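You operate a simulated robot arm through the tools that you are given. There is no shell and no other tool.

The job below is to be done with a simulated robot arm. You get a single attempt, and the scene is never put back.

JOB
Clamp the gripper, test its spring and sort it: good or weak tray.
Fine: the one in the fixture; 20 N or more is good; leave the clamp lever loose. Set down upright: yellow gripper.

It is judged by the outcome, as a careful person would: the job done as asked, and still so three seconds after it is handed in. It fails if anything else is knocked over, pushed out of place, dropped, spilled or broken.

ROBOT AND FRAMES
A 7-joint arm with a fingered hand, fixed in place. Base frame: the origin is at the foot of the arm, x ahead of it, y to its left, z up; the work surface is at about z = 850. Readings come in mm, degrees, newtons and seconds.
Its first joint turns from -166.0 to 166.0 degrees. Payload 4.7 kg.
The TCP is the grasp point between the finger pads, 36 mm short of the fingertips. In the tool frame z runs along the fingers and y along their closing line. Largest opening 120 mm; the body of the gripper starts 42 mm behind the TCP. The gripper is a hand of 5 fingers: y runs from the thumb to the fingers, the wrist lies at [-18, -122, -210] in the tool frame, and closing takes about 1.5 s.
Orientation is that of the tool frame in the base frame, as a unit quaternion [w, x, y, z]. With the fingers straight down and the wrist toward the robot, the tool's x, y and z point along [0, 1, 0], [1, 0, 0] and [0, 0, -1] of the base frame.

CONTROLS
- The arm moves only by the tool play_rows. Its argument "targets" is a list of rows, each a list of 7 numbers: the gripper command, from -1 (fully open) to 1 (shut), values between in proportion, then the shift along the tool's x, y, z in mm, then the turn, a rotation vector about the tool's x, y, z in degrees. In form: [[grip, tx, ty, tz, ax, ay, az], ...]. A call has 1 to 20 rows; each row shifts and turns the commanded pose from where the row before left it, along the tool's axes as they then stand. Each row takes 0.2 s and may step no farther than 50 mm and 8.6 degrees from the row before; otherwise, or with a gripper value out of range, the whole call is refused. A pose out of reach is approached as far as the arm can. The call stops where the force on the tool passes 40 N (or 10 N more than at its start, if that is more) or the arm is blocked; 0.2 s more then pass. Each finger travels about 45 mm/s and halts on what it meets, pressing with about 23 N; the grip force reading is that of the motor and also rises with nothing between the fingers. The clock runs only during rows and for 0.2 s after the last one: add rows that do not move to give the fingers time. It gives the time, the measured TCP pose, the force on the tool (base axes), the opening and the grip force at its end, in the units of the frame above (readings bear some noise), with the torque about the TCP (base axes, N m) and any sound that the robot's microphone picked up.
- Cameras (640 x 400 px; columns grow to the right, rows downward): "scene" is fixed at [221.7, 651.2, 1437.8]; the picture's right is [-0.77, -0.63, 0.00], its down [-0.60, 0.74, -0.31] and it looks along [0.20, -0.24, -0.95] (base axes); focal length 317 px, centre (320, 200). "wrist" rides on the gripper at [73, -91, -143] in the tool frame; the picture's right is [-0.80, 0.28, -0.53], its down [-0.53, -0.73, 0.42] and it looks along [-0.27, 0.62, 0.74] (tool axes); focal length 234 px, centre (320, 200).
- snapshot(camera): a new picture of that camera. It takes no simulated time.
- grasp_type(shape): the hand has 5 fingers and takes this shape, open, in about a second: jaw (thumb against the fingers, like two jaws); tri (thumb and two fingers); tip (a fingertip pinch); poke (one finger out to press); point (the index stretched); flat (the hand flat); cup (the hand cupped); fist (a fist). The gripper value then closes the fingers along that shape, each until it touches; the sizes above hold for jaw. It gives what a move gives, with no picture.
- pixel_to_xyz(camera, pixels): for up to 12 pixels [column, row] of the newest picture of that camera ("zoom" is the newest enlarged one), the place [x, y, z] in the base frame of the surface seen there, good to about 2 mm. It takes no simulated time.
- enlarge(camera, box): a new picture of the part [left, top, right, bottom] of that camera's present view, enlarged. It takes no simulated time.
- close_job(): hands the job in; it is judged then, once.

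Open the gripper and draw the arm clear of the work before you hand the job in, unless the task says otherwise.

The tools are called after "Call:" as a command line: name --pt "numbers of a row" for each row, then --argument value for the rest, lists and objects as JSON in quotes. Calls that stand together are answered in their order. play_rows: Moves the arm, as the interface text tells. Its arguments: {"type":"object","properties":{"targets":{"type":"array","items":{"type":"array","items":{"type":"number"}}}},"required":["targets"]} The other tools are called the same way: grasp_type (shape) gives the hand a shape; snapshot (camera) takes a picture; pixel_to_xyz (camera, pixels) gives the place of the surface under pixels of a picture; enlarge (camera, box) takes an enlarged picture of a part of a camera's view; close_job () hands the job in.

At the start:

```text
clock: 0.0
position: [239.0, 537.4, 1182.3]
tcp_rot: [0.0, 0.707, 0.707, 0.0]
contact_force: [-0.1, 0.1, -0.7]
wrist_torque: [-0.01, 0.04, -0.02]
grip_width: 119.6
gripper_force: 0.1
shape: jaw
```

scene: 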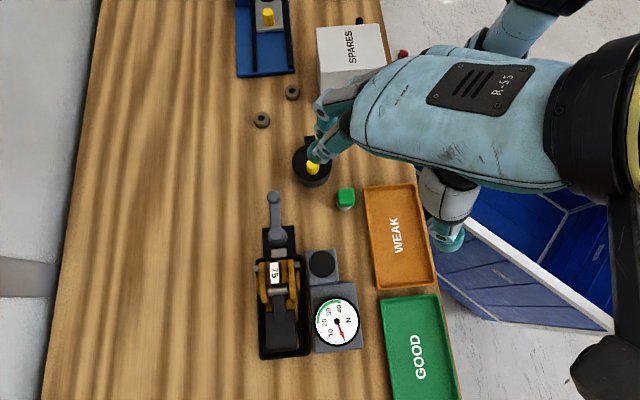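
wrist: 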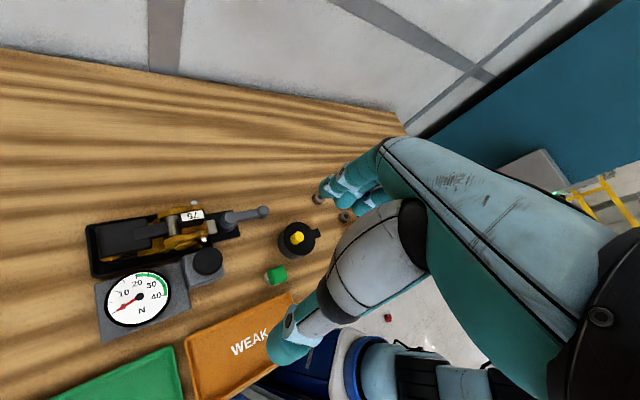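

I start by looking closer at the work area: the fixture with the lever, the gauge and the grippers.

Call:
enlarge --camera "scene" --box '[220, 180, 380, 370]'

Call:
enlarge --camera "scene" --box '[220, 0, 420, 200]'

Call:
enlarge --camera "wrist" --box '[70, 180, 330, 350]'

```text
2.11 times, centred on (300, 275) of scene
```

zoom: 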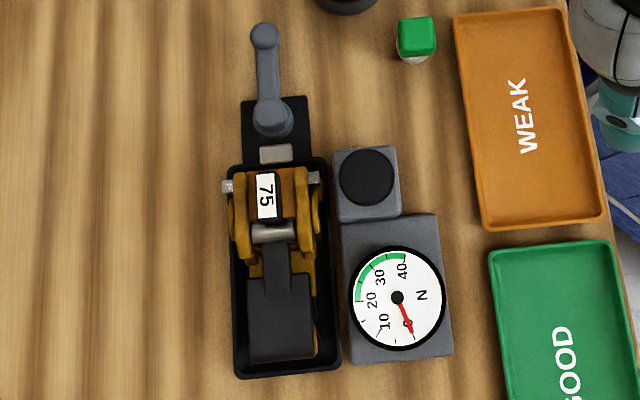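

```text
2.00 times, centred on (320, 100) of scene
```

zoom: 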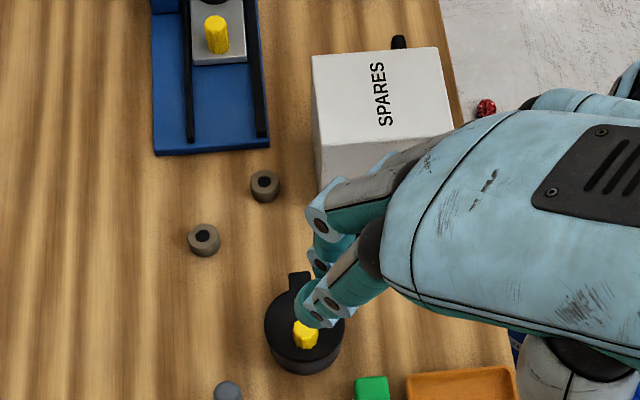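

```text
2.35 times, centred on (200, 265) of wrist
```

zoom: 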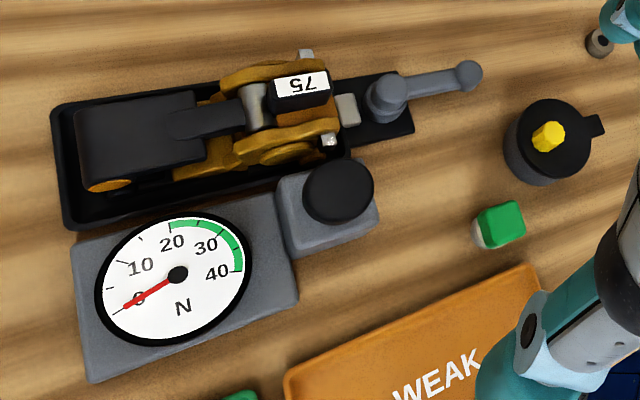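

I'll read the positions of the parts in the scene picture: fixture, lever, gauge, button, trays, loose things.

Call:
snapshot --camera "scene"

Call:
pixel_to_xyz --camera "scene" --pixels '[[274, 197], [277, 238], [279, 253], [274, 272], [258, 268], [298, 265], [280, 293], [280, 335], [322, 263], [337, 321], [345, 196], [312, 168]]'

Call:
pixel_to_xyz --camera "scene" --pixels '[[398, 235], [418, 350], [268, 17], [265, 50], [345, 40], [262, 119], [291, 91], [262, 355], [306, 355], [302, 262], [260, 240], [220, 250]]'

Call:
enlarge --camera "scene" --box '[250, 240, 320, 284]'

Call:
enlarge --camera "scene" --box '[240, 270, 368, 360]'

Call:
enlarge --camera "wrist" --box '[80, 180, 280, 290]'

```text
taken
```

scene: 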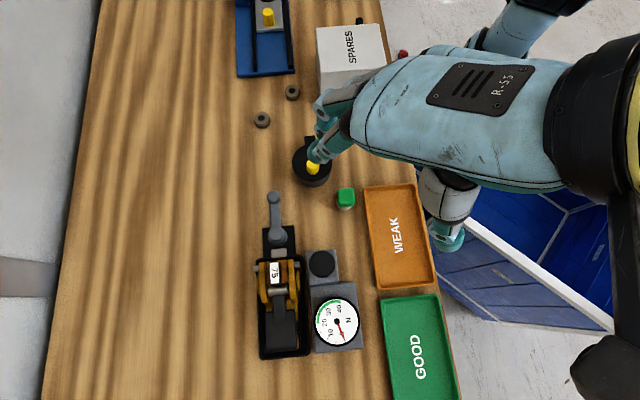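

```text
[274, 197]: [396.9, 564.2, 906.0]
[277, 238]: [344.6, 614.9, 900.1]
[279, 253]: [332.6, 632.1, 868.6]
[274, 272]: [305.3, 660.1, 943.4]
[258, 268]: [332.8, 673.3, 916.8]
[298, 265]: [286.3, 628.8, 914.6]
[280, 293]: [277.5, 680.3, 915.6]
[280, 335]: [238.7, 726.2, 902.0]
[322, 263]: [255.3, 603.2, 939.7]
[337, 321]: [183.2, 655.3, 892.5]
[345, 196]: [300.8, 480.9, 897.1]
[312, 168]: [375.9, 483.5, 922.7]
```

```text
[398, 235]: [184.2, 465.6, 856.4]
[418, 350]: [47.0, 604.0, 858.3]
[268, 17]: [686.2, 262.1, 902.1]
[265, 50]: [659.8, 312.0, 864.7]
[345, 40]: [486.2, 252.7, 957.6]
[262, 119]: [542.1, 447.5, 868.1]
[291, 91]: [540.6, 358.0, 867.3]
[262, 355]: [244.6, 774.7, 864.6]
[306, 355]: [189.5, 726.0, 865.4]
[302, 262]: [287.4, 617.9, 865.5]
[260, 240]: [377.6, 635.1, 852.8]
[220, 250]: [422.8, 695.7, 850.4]
```

```text
9.09 times, centred on (285, 262) of scene
```

zoom: 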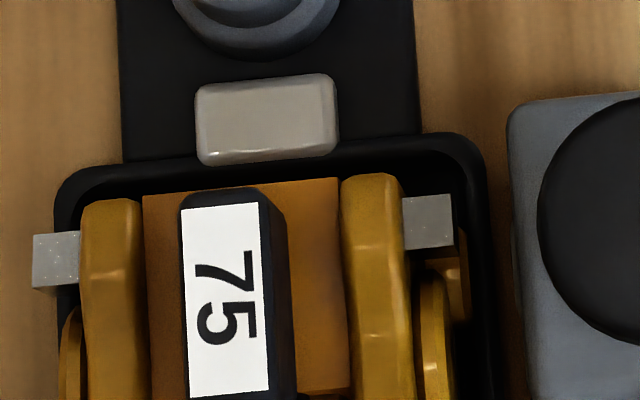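

```text
4.44 times, centred on (304, 315) of scene
```

zoom: 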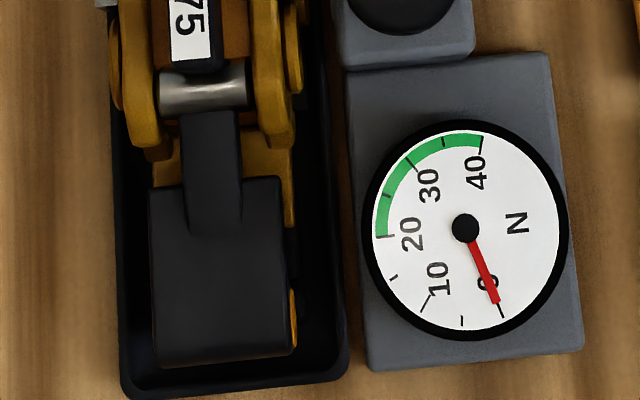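

```text
3.20 times, centred on (180, 235) of wrist
```

zoom: 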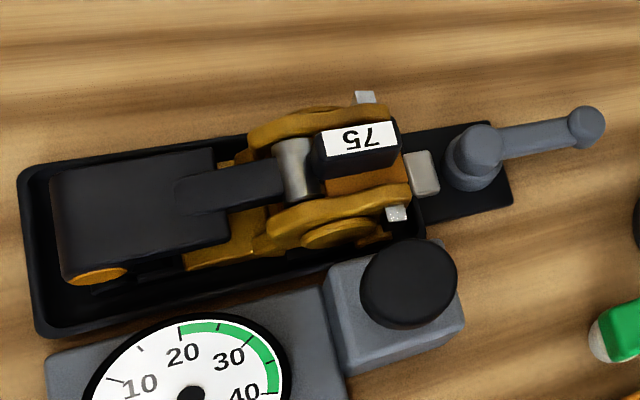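

The yellow gripper labelled 75 sits in the black fixture, with the grey clamp lever at its end and the gauge box with a black button beside it. I lower the arm a little so the wrist camera gets a closer look at the lever, slide and gripper.

Call:
play_rows --pt "-1 8 14 29 0 0 0" --pt "-1 8 14 29 0 0 0" --pt "-1 8 15 28 0 0 0" --pt "-1 0 0 0 0 0 0"

Call:
snapshot --camera "wrist"

Call:
snapshot --camera "scene"

```text
clock: 1.0
position: [284.3, 562.9, 1097.3]
tcp_rot: [0.0, 0.707, 0.707, 0.0]
contact_force: [-0.1, -0.3, 0.2]
wrist_torque: [-0.02, 0.0, -0.01]
grip_width: 119.7
gripper_force: 0.1
shape: jaw
```

```text
taken
```

wrist: 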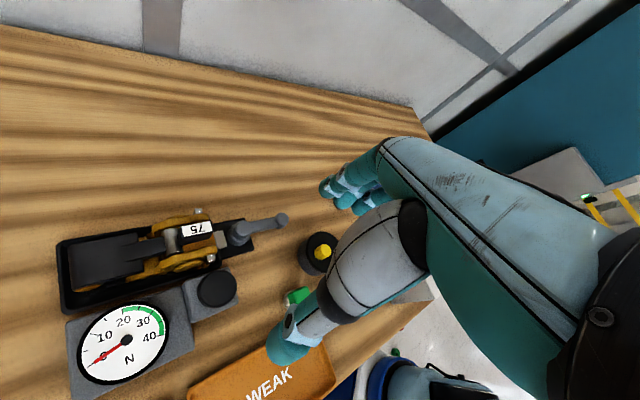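

```text
taken
```

scene: 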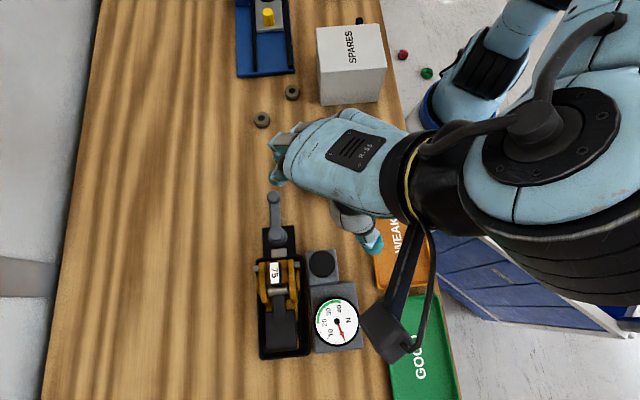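

Closer view now; the fixture is around (150,260) in the wrist picture. I enlarge it.

Call:
enlarge --camera "wrist" --box '[140, 190, 300, 300]'

Call:
enlarge --camera "wrist" --box '[50, 195, 230, 320]'

Call:
enlarge --camera "scene" --box '[250, 185, 310, 260]'

```text
3.64 times, centred on (220, 245) of wrist
```

zoom: 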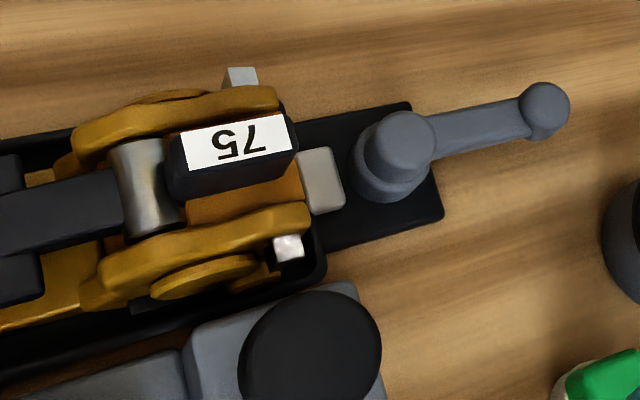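

```text
3.20 times, centred on (140, 258) of wrist
```

zoom: 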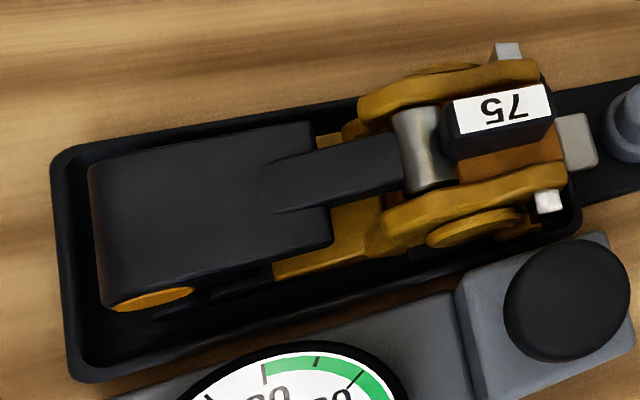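

```text
5.33 times, centred on (280, 222) of scene
```

zoom: 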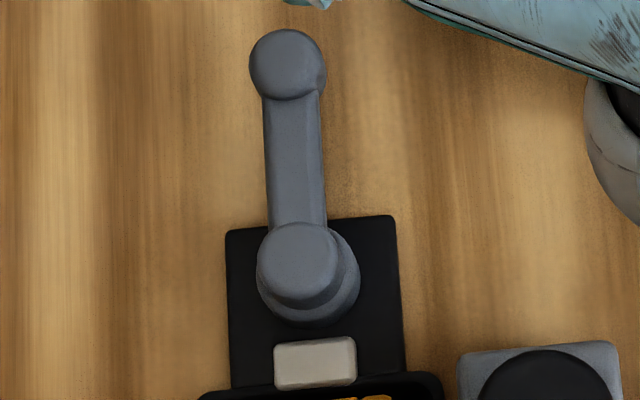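

The lever stands loose pointing away from the fixture (ball at about [397,564,906], pivot [344,615]). I switch to the poke shape up here in free air to see where the pushing fingertip is.

Call:
grasp_type --shape "poke"

Call:
snapshot --camera "wrist"

Call:
snapshot --camera "scene"

Call:
enlarge --camera "scene" --box '[260, 100, 400, 260]'

```text
clock: 1.9
position: [285.1, 562.0, 1097.9]
tcp_rot: [0.0, 0.707, 0.707, 0.0]
contact_force: [0.2, -0.6, 0.6]
wrist_torque: [0.01, 0.03, -0.03]
grip_width: 0.0
gripper_force: 0.1
shape: poke
```

```text
taken
```

wrist: 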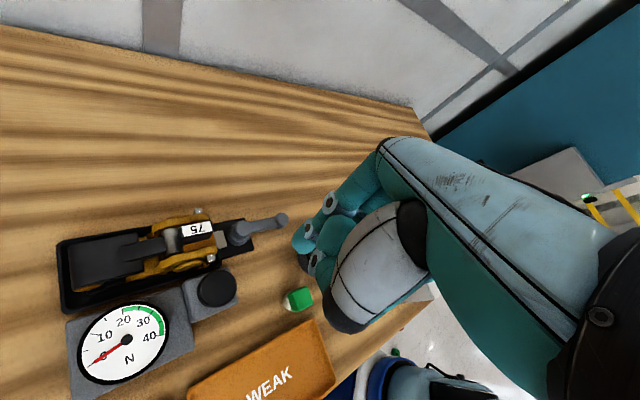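

```text
taken
```

scene: 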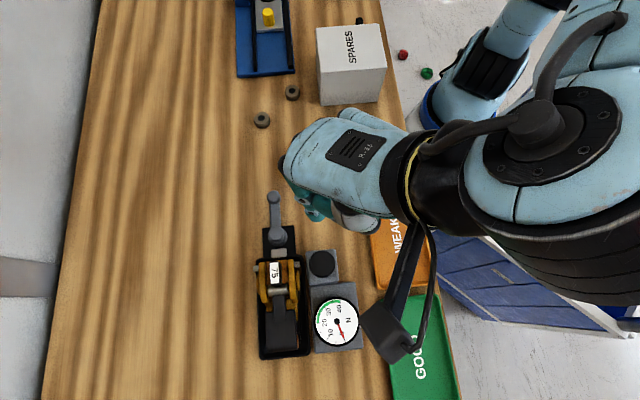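

```text
2.50 times, centred on (330, 180) of scene
```

zoom: 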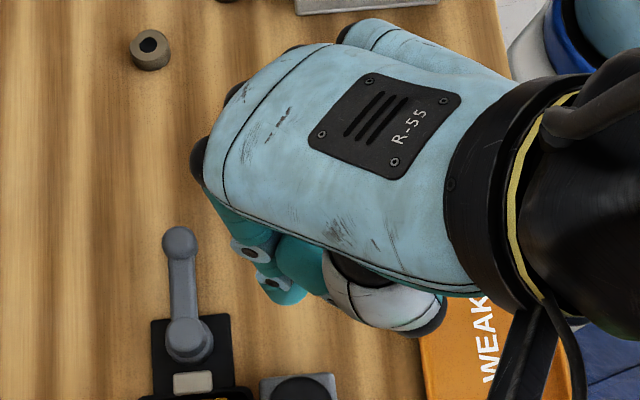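

I query the finger parts seen near (302,245) and (316,265) to find the fingertip.

Call:
pixel_to_xyz --camera "wrist" --pixels '[[300, 240], [305, 258], [316, 265], [331, 202], [340, 325], [325, 240], [301, 262], [296, 250]]'

Call:
enlarge --camera "wrist" --box '[260, 160, 420, 340]'

```text
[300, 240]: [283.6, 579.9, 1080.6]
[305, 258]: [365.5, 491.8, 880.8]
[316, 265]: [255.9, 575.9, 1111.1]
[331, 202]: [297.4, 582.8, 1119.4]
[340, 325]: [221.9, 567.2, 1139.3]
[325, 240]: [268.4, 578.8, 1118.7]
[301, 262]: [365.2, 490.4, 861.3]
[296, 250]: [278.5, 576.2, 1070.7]
```

```text
2.22 times, centred on (340, 250) of wrist
```

zoom: 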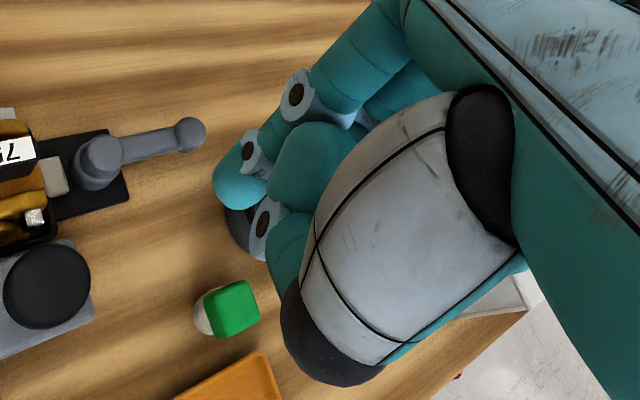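

The index fingertip is about 35 mm below the TCP. I measure the lever pivot, ball and the button more precisely.

Call:
pixel_to_xyz --camera "scene" --pixels '[[276, 232], [276, 234], [274, 195], [274, 192], [270, 196], [278, 197], [275, 215], [312, 254], [332, 254], [322, 274], [322, 252], [280, 246]]'

Call:
pixel_to_xyz --camera "wrist" --pixels '[[283, 219], [240, 229], [260, 225], [216, 284], [205, 283], [232, 284], [199, 228], [138, 249], [105, 260], [95, 283]]'

```text
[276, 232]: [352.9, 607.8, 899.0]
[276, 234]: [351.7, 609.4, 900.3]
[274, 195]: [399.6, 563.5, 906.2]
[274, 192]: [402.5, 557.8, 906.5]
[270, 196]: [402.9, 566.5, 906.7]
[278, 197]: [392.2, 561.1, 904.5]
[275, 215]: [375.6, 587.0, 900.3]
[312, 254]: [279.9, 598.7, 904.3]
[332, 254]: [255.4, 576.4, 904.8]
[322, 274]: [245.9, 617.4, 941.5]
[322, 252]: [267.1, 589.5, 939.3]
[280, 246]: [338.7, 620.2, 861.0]
```

```text
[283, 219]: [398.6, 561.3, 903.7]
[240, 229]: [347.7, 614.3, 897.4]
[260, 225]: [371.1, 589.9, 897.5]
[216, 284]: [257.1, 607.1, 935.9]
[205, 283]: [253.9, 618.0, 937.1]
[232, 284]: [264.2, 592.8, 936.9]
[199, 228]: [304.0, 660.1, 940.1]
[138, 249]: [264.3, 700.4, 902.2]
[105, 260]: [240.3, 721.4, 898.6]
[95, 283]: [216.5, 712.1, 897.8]
```

I move the finger over beside the ball on its far (+x,+y) side, at [421,573], staying high, then down to z 960 to check alignment. I plan to push the lever clockwise first, gently.

Call:
play_rows --pt "-1 3 34 0 0 0 0" --pt "-1 3 34 0 0 0 0" --pt "-1 3 34 0 0 0 0" --pt "-1 2 34 0 0 0 0" --pt "-1 0 0 46 0 0 0" --pt "-1 0 0 46 0 0 0" --pt "-1 0 0 46 0 0 0" --pt "-1 0 0 0 0 0 0"

Call:
snapshot --camera "wrist"

Call:
enlarge --camera "scene" --box '[220, 120, 380, 280]'

```text
clock: 3.7
position: [418.7, 572.3, 958.3]
tcp_rot: [0.001, 0.707, 0.707, 0.0]
contact_force: [0.5, 0.4, 0.7]
wrist_torque: [-0.01, 0.0, -0.03]
grip_width: 0.0
gripper_force: 0.1
shape: poke
```

```text
taken
```

wrist: 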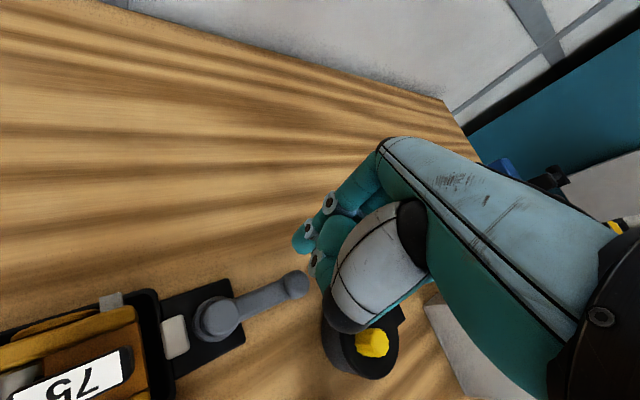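

```text
2.50 times, centred on (300, 200) of scene
```

zoom: 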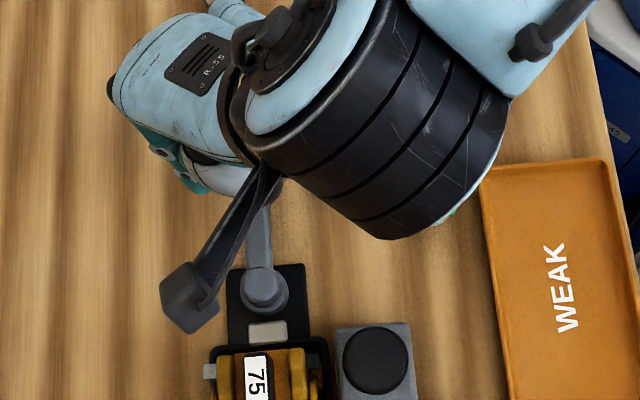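

The black cylinder with the yellow knob (at [376,483], top 923) would lie under the curled fingers during the push, so I tilt the hand 20° about tool y to lift that side, and shift slightly in +y.

Call:
play_rows --pt "-1 6 1 0 0 -6.7 0" --pt "-1 4 1 0 0 -6.7 0" --pt "-1 3 0 0 0 -6.6 0" --pt "-1 0 0 0 0 0 0"

Call:
snapshot --camera "wrist"

Call:
snapshot --camera "scene"

Call:
enlarge --camera "wrist" --box '[200, 180, 400, 360]'

```text
clock: 4.7
position: [419.3, 585.6, 956.9]
tcp_rot: [0.123, 0.696, 0.696, -0.123]
contact_force: [-0.8, 0.3, 0.6]
wrist_torque: [0.0, 0.0, -0.01]
grip_width: 0.0
gripper_force: 0.0
shape: poke
```

```text
taken
```

wrist: 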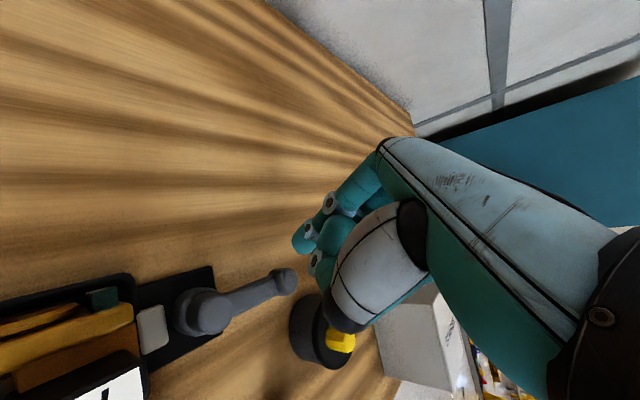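

```text
taken
```

scene: 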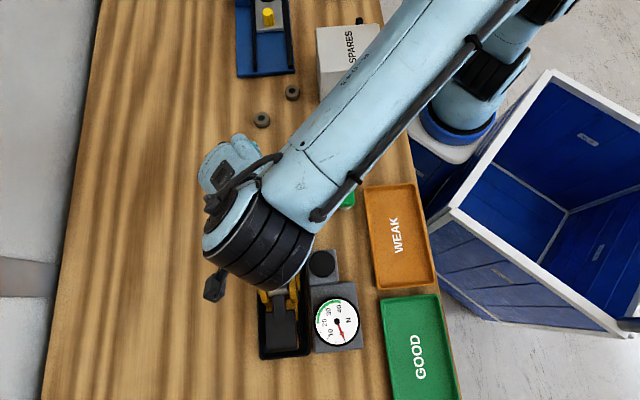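

```text
2.22 times, centred on (300, 270) of wrist
```

zoom: 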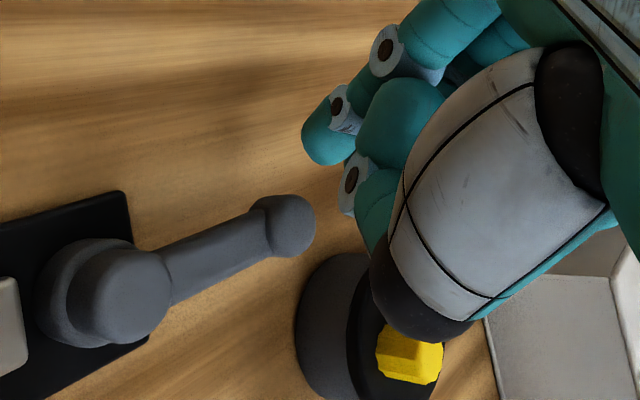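

I measure the fingertip at (300,244) to confirm its offset before going down.

Call:
pixel_to_xyz --camera "wrist" --pixels '[[300, 243], [301, 250], [294, 246], [303, 236], [308, 252], [309, 232], [316, 262], [320, 275], [345, 328], [284, 281], [205, 312]]'

```text
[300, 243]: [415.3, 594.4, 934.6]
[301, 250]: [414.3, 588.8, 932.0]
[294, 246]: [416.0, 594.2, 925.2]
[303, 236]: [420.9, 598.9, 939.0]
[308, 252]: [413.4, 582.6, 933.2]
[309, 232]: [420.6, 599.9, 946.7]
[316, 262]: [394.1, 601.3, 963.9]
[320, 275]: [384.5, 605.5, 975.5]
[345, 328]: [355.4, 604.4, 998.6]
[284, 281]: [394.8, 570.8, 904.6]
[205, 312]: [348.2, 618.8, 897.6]
```

Fingertip is at about [418,588,922]. I lower it 38 mm to ball height and then nudge it toward the ball (clockwise), watching the force.

Call:
play_rows --pt "-1 6.5 0 18 0 0 0" --pt "-1 6.5 0 18 0 0 0" --pt "-1 -6 -3 2.2 0 0 0" --pt "-1 -6 -3 2.2 0 0 0" --pt "-1 -3.8 -2.5 1.4 0 0 0" --pt "-1 -3.8 -2.5 1.4 0 0 0" --pt "-1 0 0 0 0 0 0"

Call:
snapshot --camera "wrist"

```text
clock: 6.3
position: [411.6, 565.2, 920.2]
tcp_rot: [0.122, 0.697, 0.696, -0.123]
contact_force: [1.7, 0.7, 0.2]
wrist_torque: [0.02, -0.05, -0.01]
grip_width: 0.0
gripper_force: 0.1
shape: poke
```

```text
taken
```

wrist: 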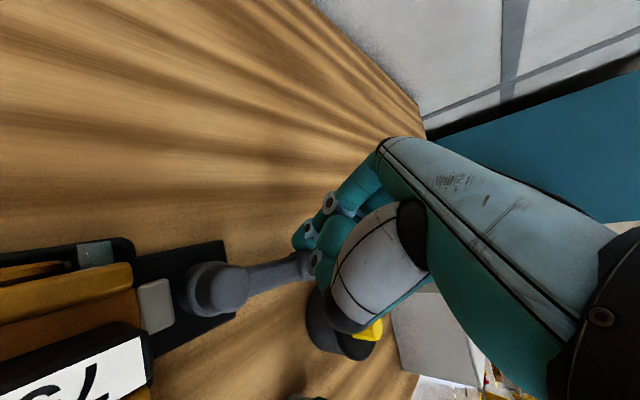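

Very small force so far; I check whether the lever bar has begun to turn.

Call:
pixel_to_xyz --camera "wrist" --pixels '[[299, 262], [285, 270], [265, 277], [218, 288], [298, 245], [296, 240], [303, 272]]'

Call:
enlarge --camera "wrist" --box '[180, 180, 400, 360]'

Call:
snapshot --camera "scene"

```text
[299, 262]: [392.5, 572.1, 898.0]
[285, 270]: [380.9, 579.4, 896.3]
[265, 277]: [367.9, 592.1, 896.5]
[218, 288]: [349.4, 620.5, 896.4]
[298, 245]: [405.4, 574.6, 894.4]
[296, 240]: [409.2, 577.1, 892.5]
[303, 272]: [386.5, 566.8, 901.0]
```

```text
2.22 times, centred on (290, 270) of wrist
```

zoom: 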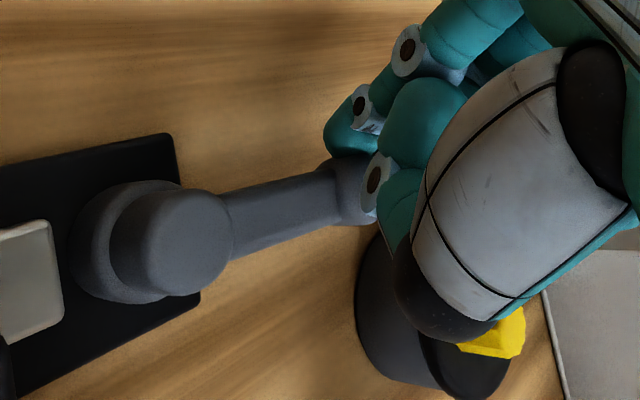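

```text
taken
```

scene: 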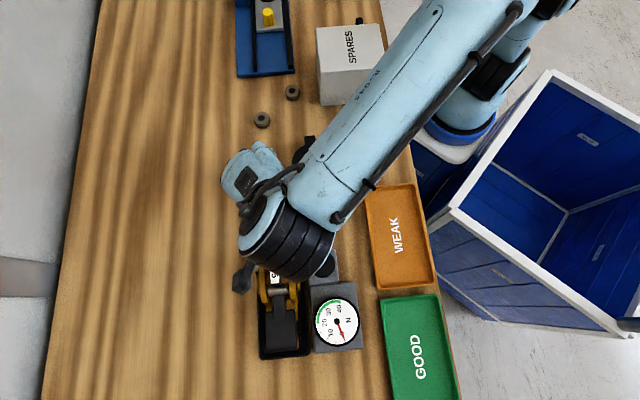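

The fingertip is touching the ball, no resistance yet. I push about 15 mm more along the clockwise tangent.

Call:
play_rows --pt "-1 -3.4 -3.5 1.2 0 0 0" --pt "-1 -3.5 -3.3 1.3 0 0 0" --pt "-1 -3.4 -3.4 1.2 0 0 0" --pt "-1 0 0 0 0 0 0"

Call:
enlarge --camera "wrist" --box '[180, 180, 400, 360]'

Call:
pixel_to_xyz --camera "zoom" --pixels '[[300, 195], [250, 220], [170, 250], [340, 165], [340, 140]]'

```text
clock: 7.3
position: [398.8, 553.9, 919.6]
tcp_rot: [0.122, 0.696, 0.697, -0.123]
contact_force: [1.2, 1.6, 0.0]
wrist_torque: [-0.01, -0.01, -0.04]
grip_width: 0.0
gripper_force: 0.0
shape: poke
```

```text
2.22 times, centred on (290, 270) of wrist
```

zoom: 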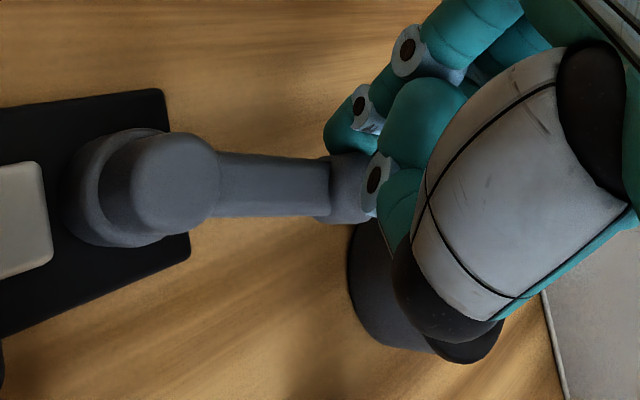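

```text
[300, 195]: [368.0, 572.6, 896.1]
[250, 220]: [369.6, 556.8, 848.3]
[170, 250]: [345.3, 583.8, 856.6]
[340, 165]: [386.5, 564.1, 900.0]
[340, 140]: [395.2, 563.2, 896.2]
```

The lever turns freely clockwise (now at about -64°). I follow the arc further to about -105°.

Call:
play_rows --pt "-1 -4.6 -6.1 1.7 0 0 0" --pt "-1 -4.5 -6.1 1.6 0 0 0" --pt "-1 -2.6 -5.9 0.9 0 0 0" --pt "-1 -2.5 -5.8 0.9 0 0 0" --pt "-1 -1.6 -6.2 0.6 0 0 0" --pt "-1 -1.5 -6.2 0.5 0 0 0" --pt "-1 -0.5 -6.4 0.2 0 0 0" --pt "-1 -0.5 -6.3 0.2 0 0 0" --pt "-1 0 0 0 0 0 0"

Call:
enlarge --camera "wrist" --box '[180, 180, 400, 360]'

Call:
snapshot --camera "scene"

```text
clock: 9.3
position: [350.8, 533.5, 919.5]
tcp_rot: [0.122, 0.696, 0.697, -0.123]
contact_force: [0.9, 0.7, 0.2]
wrist_torque: [-0.02, -0.01, 0.02]
grip_width: 0.1
gripper_force: 0.0
shape: poke
```

```text
2.22 times, centred on (290, 270) of wrist
```

zoom: 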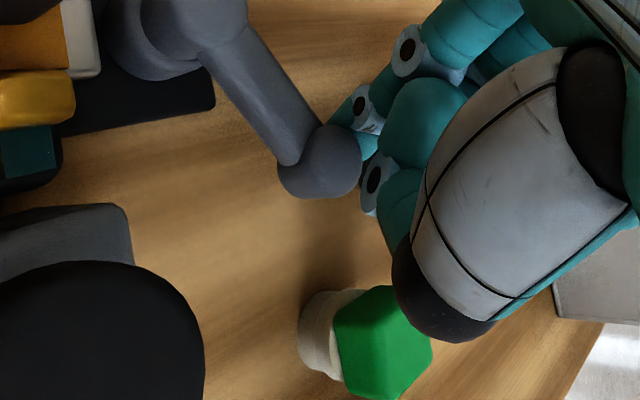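

```text
taken
```

scene: 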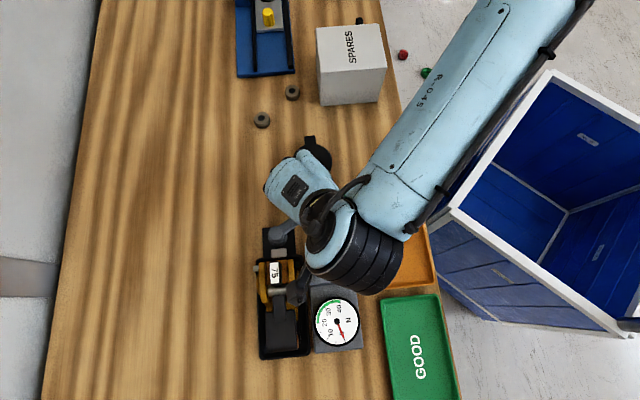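

The lever is at about -105° and still moving freely. I carry on along the arc to about -134°.

Call:
play_rows --pt "-1 0.5 -6.4 -0.2 0 0 0" --pt "-1 0.6 -6.4 -0.2 0 0 0" --pt "-1 1.5 -6.2 -0.5 0 0 0" --pt "-1 1.5 -6.1 -0.6 0 0 0" --pt "-1 2.2 -5.3 -0.8 0 0 0" --pt "-1 2.3 -5.2 -0.8 0 0 0" --pt "-1 0 0 0 0 0 0"

Call:
enlarge --camera "wrist" --box '[150, 100, 400, 300]'

Call:
snapshot --camera "scene"

```text
clock: 10.9
position: [314.4, 542.3, 920.5]
tcp_rot: [0.122, 0.696, 0.696, -0.123]
contact_force: [0.8, -0.2, -0.6]
wrist_torque: [0.02, 0.01, 0.01]
grip_width: 0.0
gripper_force: 0.1
shape: poke
```

```text
2.00 times, centred on (275, 200) of wrist
```

zoom: 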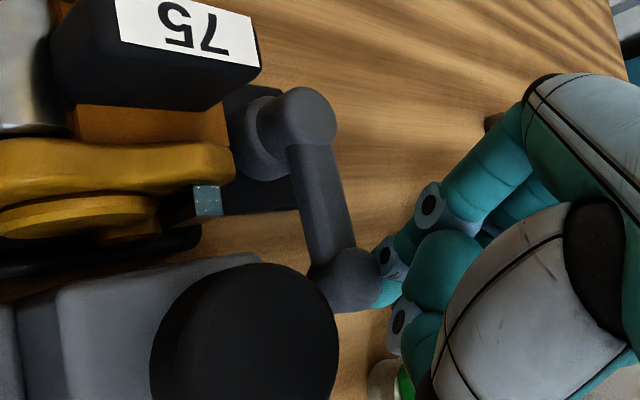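

```text
taken
```

scene: 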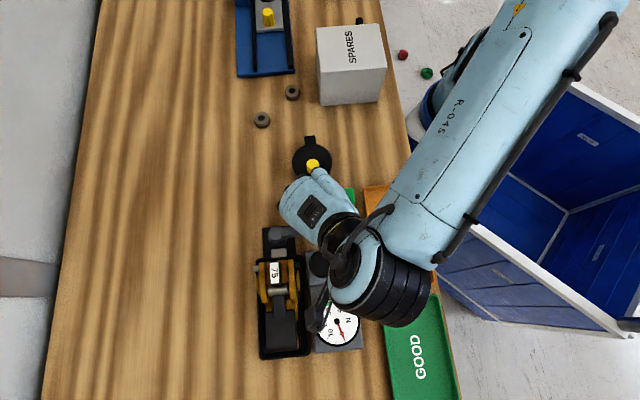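

The lever is now near -134° with no clear stop force. I check the slide block and the lever in close-up.

Call:
enlarge --camera "scene" --box '[250, 215, 330, 275]'

Call:
pixel_to_xyz --camera "zoom" --pixels '[[220, 160], [240, 290], [240, 310], [300, 150]]'

```text
6.67 times, centred on (290, 245) of scene
```

zoom: 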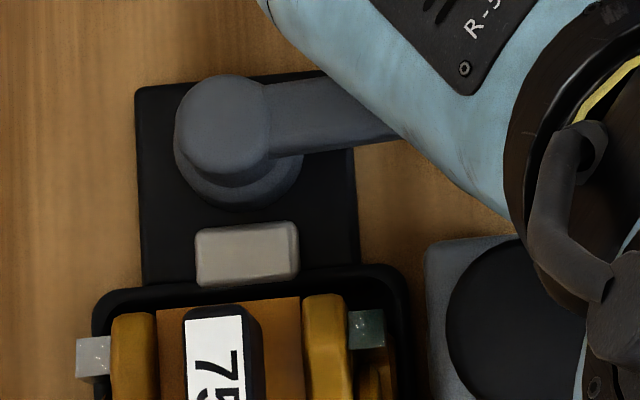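

```text
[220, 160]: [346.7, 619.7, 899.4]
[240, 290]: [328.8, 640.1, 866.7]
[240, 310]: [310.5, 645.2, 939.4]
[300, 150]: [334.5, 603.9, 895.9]
```

The pale block has not moved compared with before, so I push a few mm more, feeling for the end stop.

Call:
play_rows --pt "-1 2.5 -3.5 -0.9 0 0 0" --pt "-1 2.4 -3.1 -0.9 0 0 0" --pt "-1 0 0 0 0 0 0"

Call:
enlarge --camera "wrist" --box '[150, 100, 400, 300]'

Call:
enlarge --camera "scene" --box '[250, 215, 330, 275]'

```text
clock: 11.7
position: [308.5, 548.5, 921.6]
tcp_rot: [0.124, 0.697, 0.696, -0.123]
contact_force: [19.2, -22.7, 3.5]
wrist_torque: [-0.59, -0.5, -0.12]
grip_width: 0.0
gripper_force: 0.0
shape: poke
```

```text
2.00 times, centred on (275, 200) of wrist
```

zoom: 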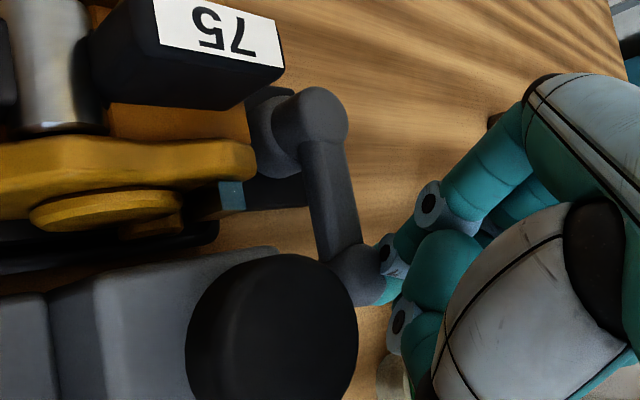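

```text
6.67 times, centred on (290, 245) of scene
```

zoom: 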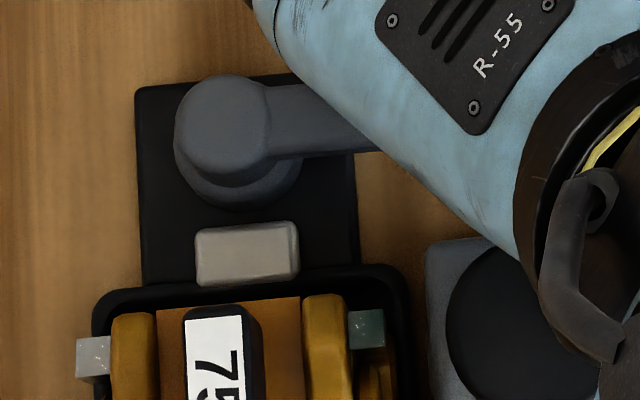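

There is a firm end stop (about 30 N), so the lever is at its clamped end, a quarter turn on. I back the finger off, rise clear, and set the hand upright again.

Call:
play_rows --pt "-1 -7.5 8 2.7 0 0 0" --pt "-1 -13.6 0 -37.6 0 0 0" --pt "-1 -13.6 0 -37.6 0 0 0" --pt "-1 0 0 0 0 6.7 0" --pt "-1 0 0 0 0 6.7 0" --pt "-1 0 0 0 0 6.6 0" --pt "-1 0 0 0 0 0 0"

Call:
snapshot --camera "wrist"

Call:
snapshot --camera "scene"

```text
clock: 13.3
position: [316.3, 541.1, 999.8]
tcp_rot: [0.0, 0.707, 0.707, 0.0]
contact_force: [-0.4, 0.7, -0.7]
wrist_torque: [0.0, 0.0, -0.02]
grip_width: 0.2
gripper_force: 0.1
shape: poke
```

```text
taken
```

wrist: 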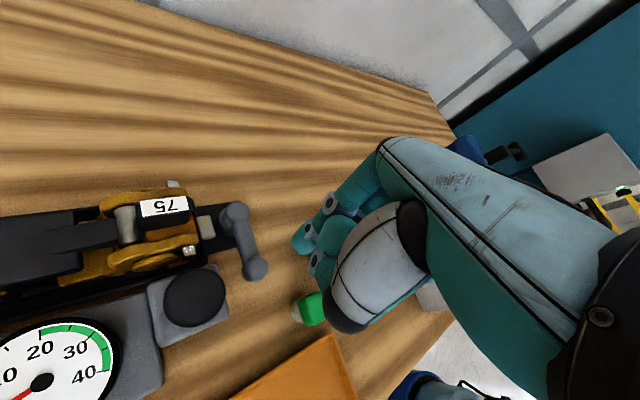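

```text
taken
```

scene: 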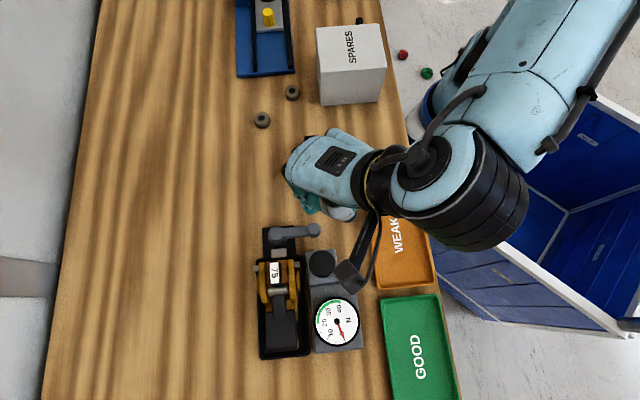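

Lever now lies at right angles (picture right of the pivot). Next I move the fingertip over the black button centre [256,604] at safe height.

Call:
play_rows --pt "-1 26 -30 0 0 0 0" --pt "-1 26 -30 0 0 0 0" --pt "-1 0 0 0 0 0 0"

Call:
snapshot --camera "wrist"

Call:
snapshot --camera "scene"

Call:
enlarge --camera "wrist" --box '[120, 180, 400, 380]'

```text
clock: 14.1
position: [255.2, 592.3, 1002.9]
tcp_rot: [0.0, 0.707, 0.707, 0.0]
contact_force: [-0.3, -0.2, -1.3]
wrist_torque: [-0.01, 0.01, 0.01]
grip_width: 0.3
gripper_force: 0.1
shape: poke
```

```text
taken
```

wrist: 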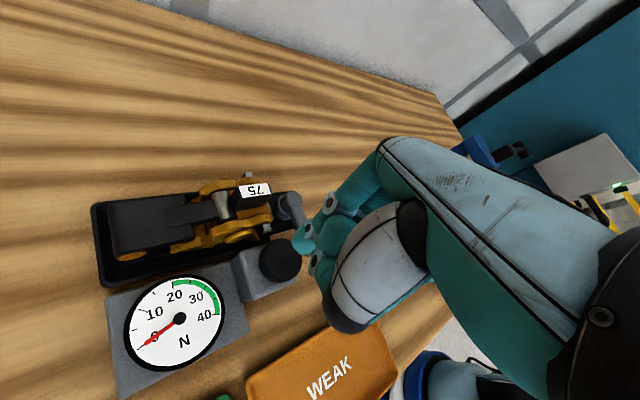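

```text
taken
```

scene: 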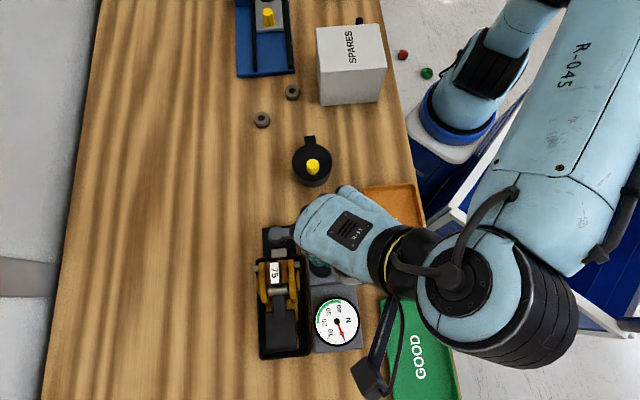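

```text
2.00 times, centred on (260, 280) of wrist
```

zoom: 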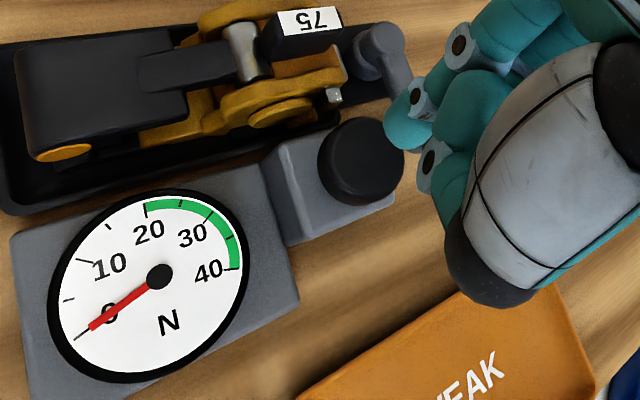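

I verify the fingertip position before pressing.

Call:
pixel_to_xyz --camera "wrist" --pixels '[[300, 243], [301, 249], [295, 246], [307, 252], [303, 236], [279, 260], [265, 260], [292, 262], [279, 244]]'

```text
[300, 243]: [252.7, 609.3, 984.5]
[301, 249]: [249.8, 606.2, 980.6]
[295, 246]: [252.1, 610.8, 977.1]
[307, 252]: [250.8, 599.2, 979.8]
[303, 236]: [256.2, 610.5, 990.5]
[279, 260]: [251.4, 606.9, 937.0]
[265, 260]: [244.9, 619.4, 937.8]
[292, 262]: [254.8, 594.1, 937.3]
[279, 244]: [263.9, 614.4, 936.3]
```

The tip is above the button centre, about 32 mm up. I go down and press gently in small steps.

Call:
play_rows --pt "-1 0 0 14 0 0 0" --pt "-1 0 0 14 0 0 0" --pt "-1 0 0 3 0 0 0" --pt "-1 0 0 3 0 0 0" --pt "-1 0 0 2 0 0 0" --pt "-1 0 0 0 0 0 0"

Call:
snapshot --camera "wrist"

Call:
enlarge --camera "wrist" --box '[120, 180, 400, 380]'

```text
clock: 15.5
position: [257.6, 592.2, 965.1]
tcp_rot: [0.001, 0.707, 0.707, 0.0]
contact_force: [-1.9, -0.5, 2.5]
wrist_torque: [-0.07, 0.05, 0.0]
grip_width: 0.0
gripper_force: 0.1
shape: poke
```

```text
taken
```

wrist: 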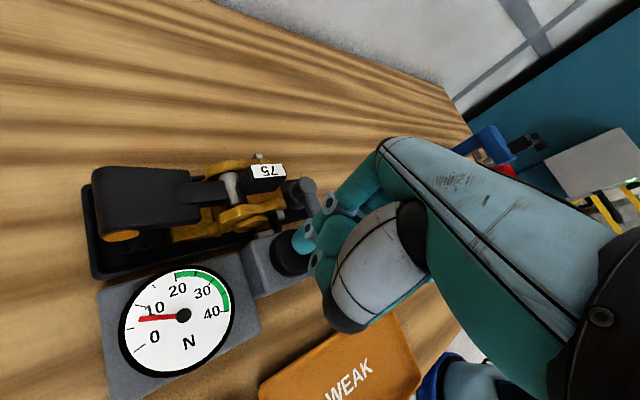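

```text
2.00 times, centred on (260, 280) of wrist
```

zoom: 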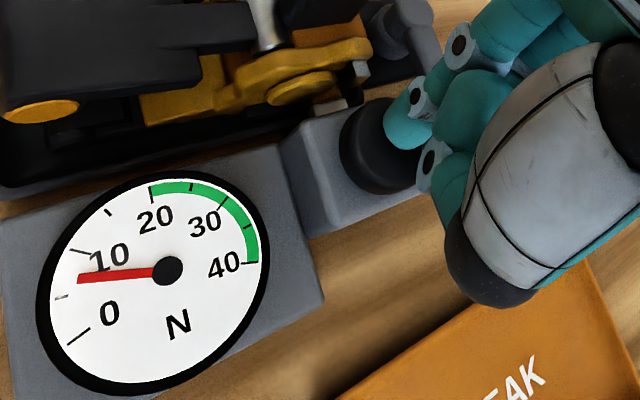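

Needle is at about 7 with slight pressure. I hold to see whether it climbs by itself, then press deeper.

Call:
play_rows --pt "-1 0 0 0 0 0 0" --pt "-1 0 0 0 0 0 0" --pt "-1 0 0 0 0 0 0"

Call:
enlarge --camera "wrist" --box '[120, 180, 400, 380]'

```text
clock: 16.3
position: [255.9, 592.2, 964.5]
tcp_rot: [-0.001, 0.707, 0.708, 0.0]
contact_force: [-1.3, -0.2, 2.5]
wrist_torque: [-0.05, 0.01, -0.03]
grip_width: 0.0
gripper_force: 0.0
shape: poke
```

```text
2.00 times, centred on (260, 280) of wrist
```

zoom: 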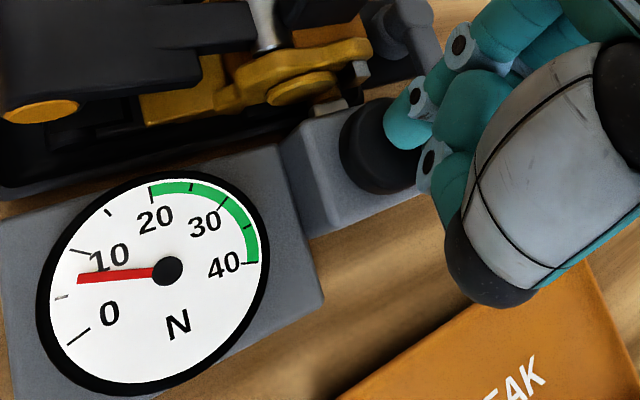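

The reading depends on depth, so I press further.

Call:
play_rows --pt "-1 0 0 2 0 0 0" --pt "-1 0 0 2 0 0 0" --pt "-1 0 0 0 0 0 0" --pt "-1 0 0 0 0 0 0"

Call:
enlarge --camera "wrist" --box '[120, 180, 400, 380]'

```text
clock: 17.3
position: [256.0, 592.9, 960.1]
tcp_rot: [0.0, 0.707, 0.707, 0.0]
contact_force: [0.9, 0.9, 3.2]
wrist_torque: [0.02, -0.01, 0.02]
grip_width: 0.0
gripper_force: 0.0
shape: poke
heard: click
```

```text
2.00 times, centred on (260, 280) of wrist
```

zoom: 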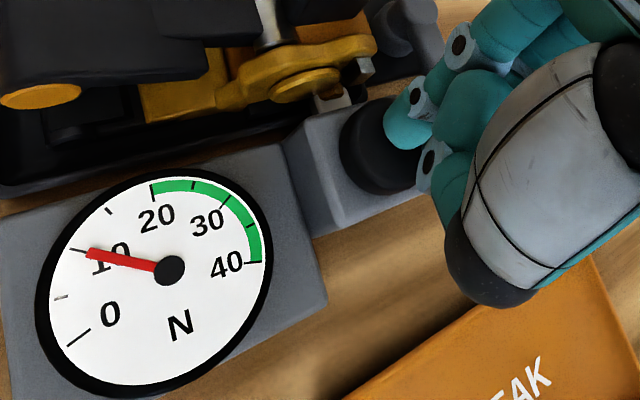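

A click was heard and the needle is near 10. I press a bit deeper to find the end of travel and see if the reading settles.

Call:
play_rows --pt "-1 0 0 2 0 0 0" --pt "-1 0 0 2 0 0 0" --pt "-1 0 0 0 0 0 0" --pt "-1 0 0 0 0 0 0"

Call:
enlarge --camera "wrist" --box '[120, 180, 400, 380]'

```text
clock: 18.3
position: [257.3, 592.1, 957.5]
tcp_rot: [-0.001, 0.707, 0.707, 0.001]
contact_force: [4.9, 1.4, 23.3]
wrist_torque: [-0.16, -0.11, 0.02]
grip_width: 0.0
gripper_force: 0.0
shape: poke
```

```text
2.00 times, centred on (260, 280) of wrist
```

zoom: 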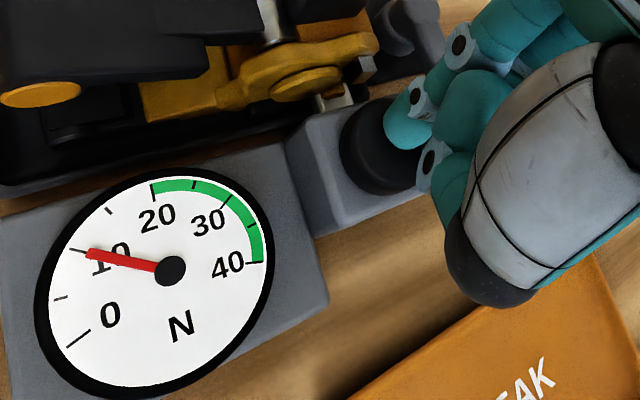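

At the bottom stop the needle reads about 10 N. I take a tighter look at the gauge and from the other camera.

Call:
enlarge --camera "wrist" --box '[130, 260, 270, 380]'

Call:
enlarge --camera "scene" --box '[240, 210, 370, 365]'

```text
3.33 times, centred on (200, 320) of wrist
```

zoom: 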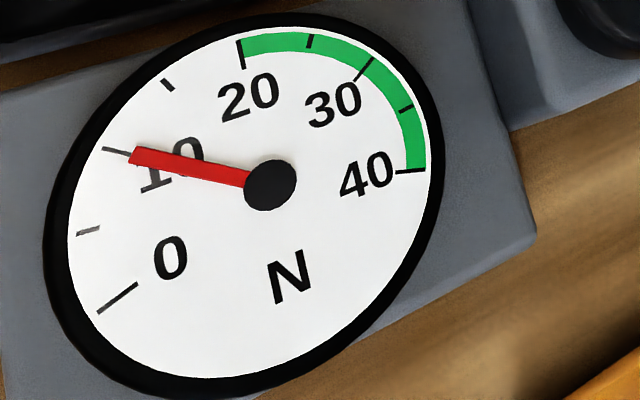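

```text
2.58 times, centred on (305, 288) of scene
```

zoom: 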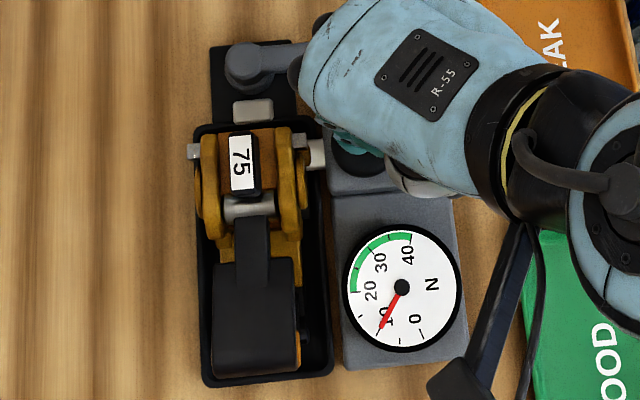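

A plunger from the tester box pushes the jaw, and the reading at full travel is 10 N. I release the button and check the needle and fixture again.

Call:
play_rows --pt "-1 0 0 -10 0 0 0" --pt "-1 0 0 -30 0 0 0" --pt "-1 0 0 -20 0 0 0" --pt "-1 0 0 0 0 0 0"

Call:
enlarge --camera "wrist" --box '[80, 160, 340, 370]'

Call:
enlarge --camera "scene" --box '[240, 210, 370, 365]'

```text
clock: 19.3
position: [257.1, 591.1, 1016.9]
tcp_rot: [0.0, 0.707, 0.707, 0.0]
contact_force: [-0.4, 0.0, -0.1]
wrist_torque: [-0.04, 0.0, -0.01]
grip_width: 0.2
gripper_force: 0.0
shape: poke
```

```text
1.90 times, centred on (210, 265) of wrist
```

zoom: 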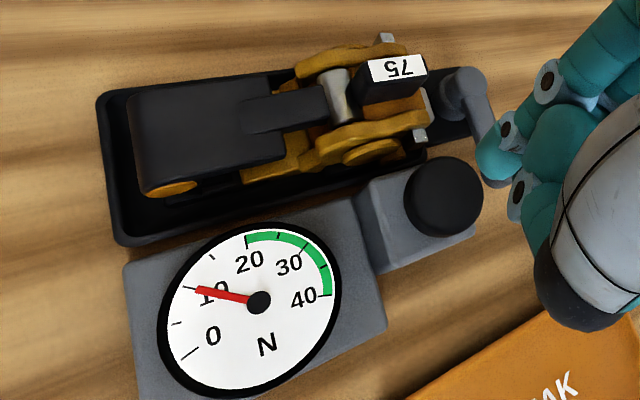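

```text
2.58 times, centred on (305, 288) of scene
```

zoom: 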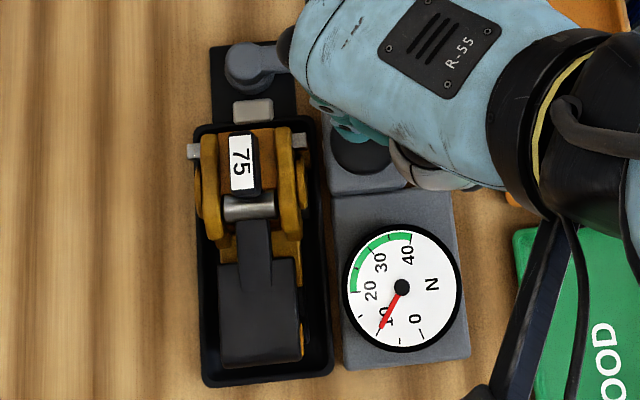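

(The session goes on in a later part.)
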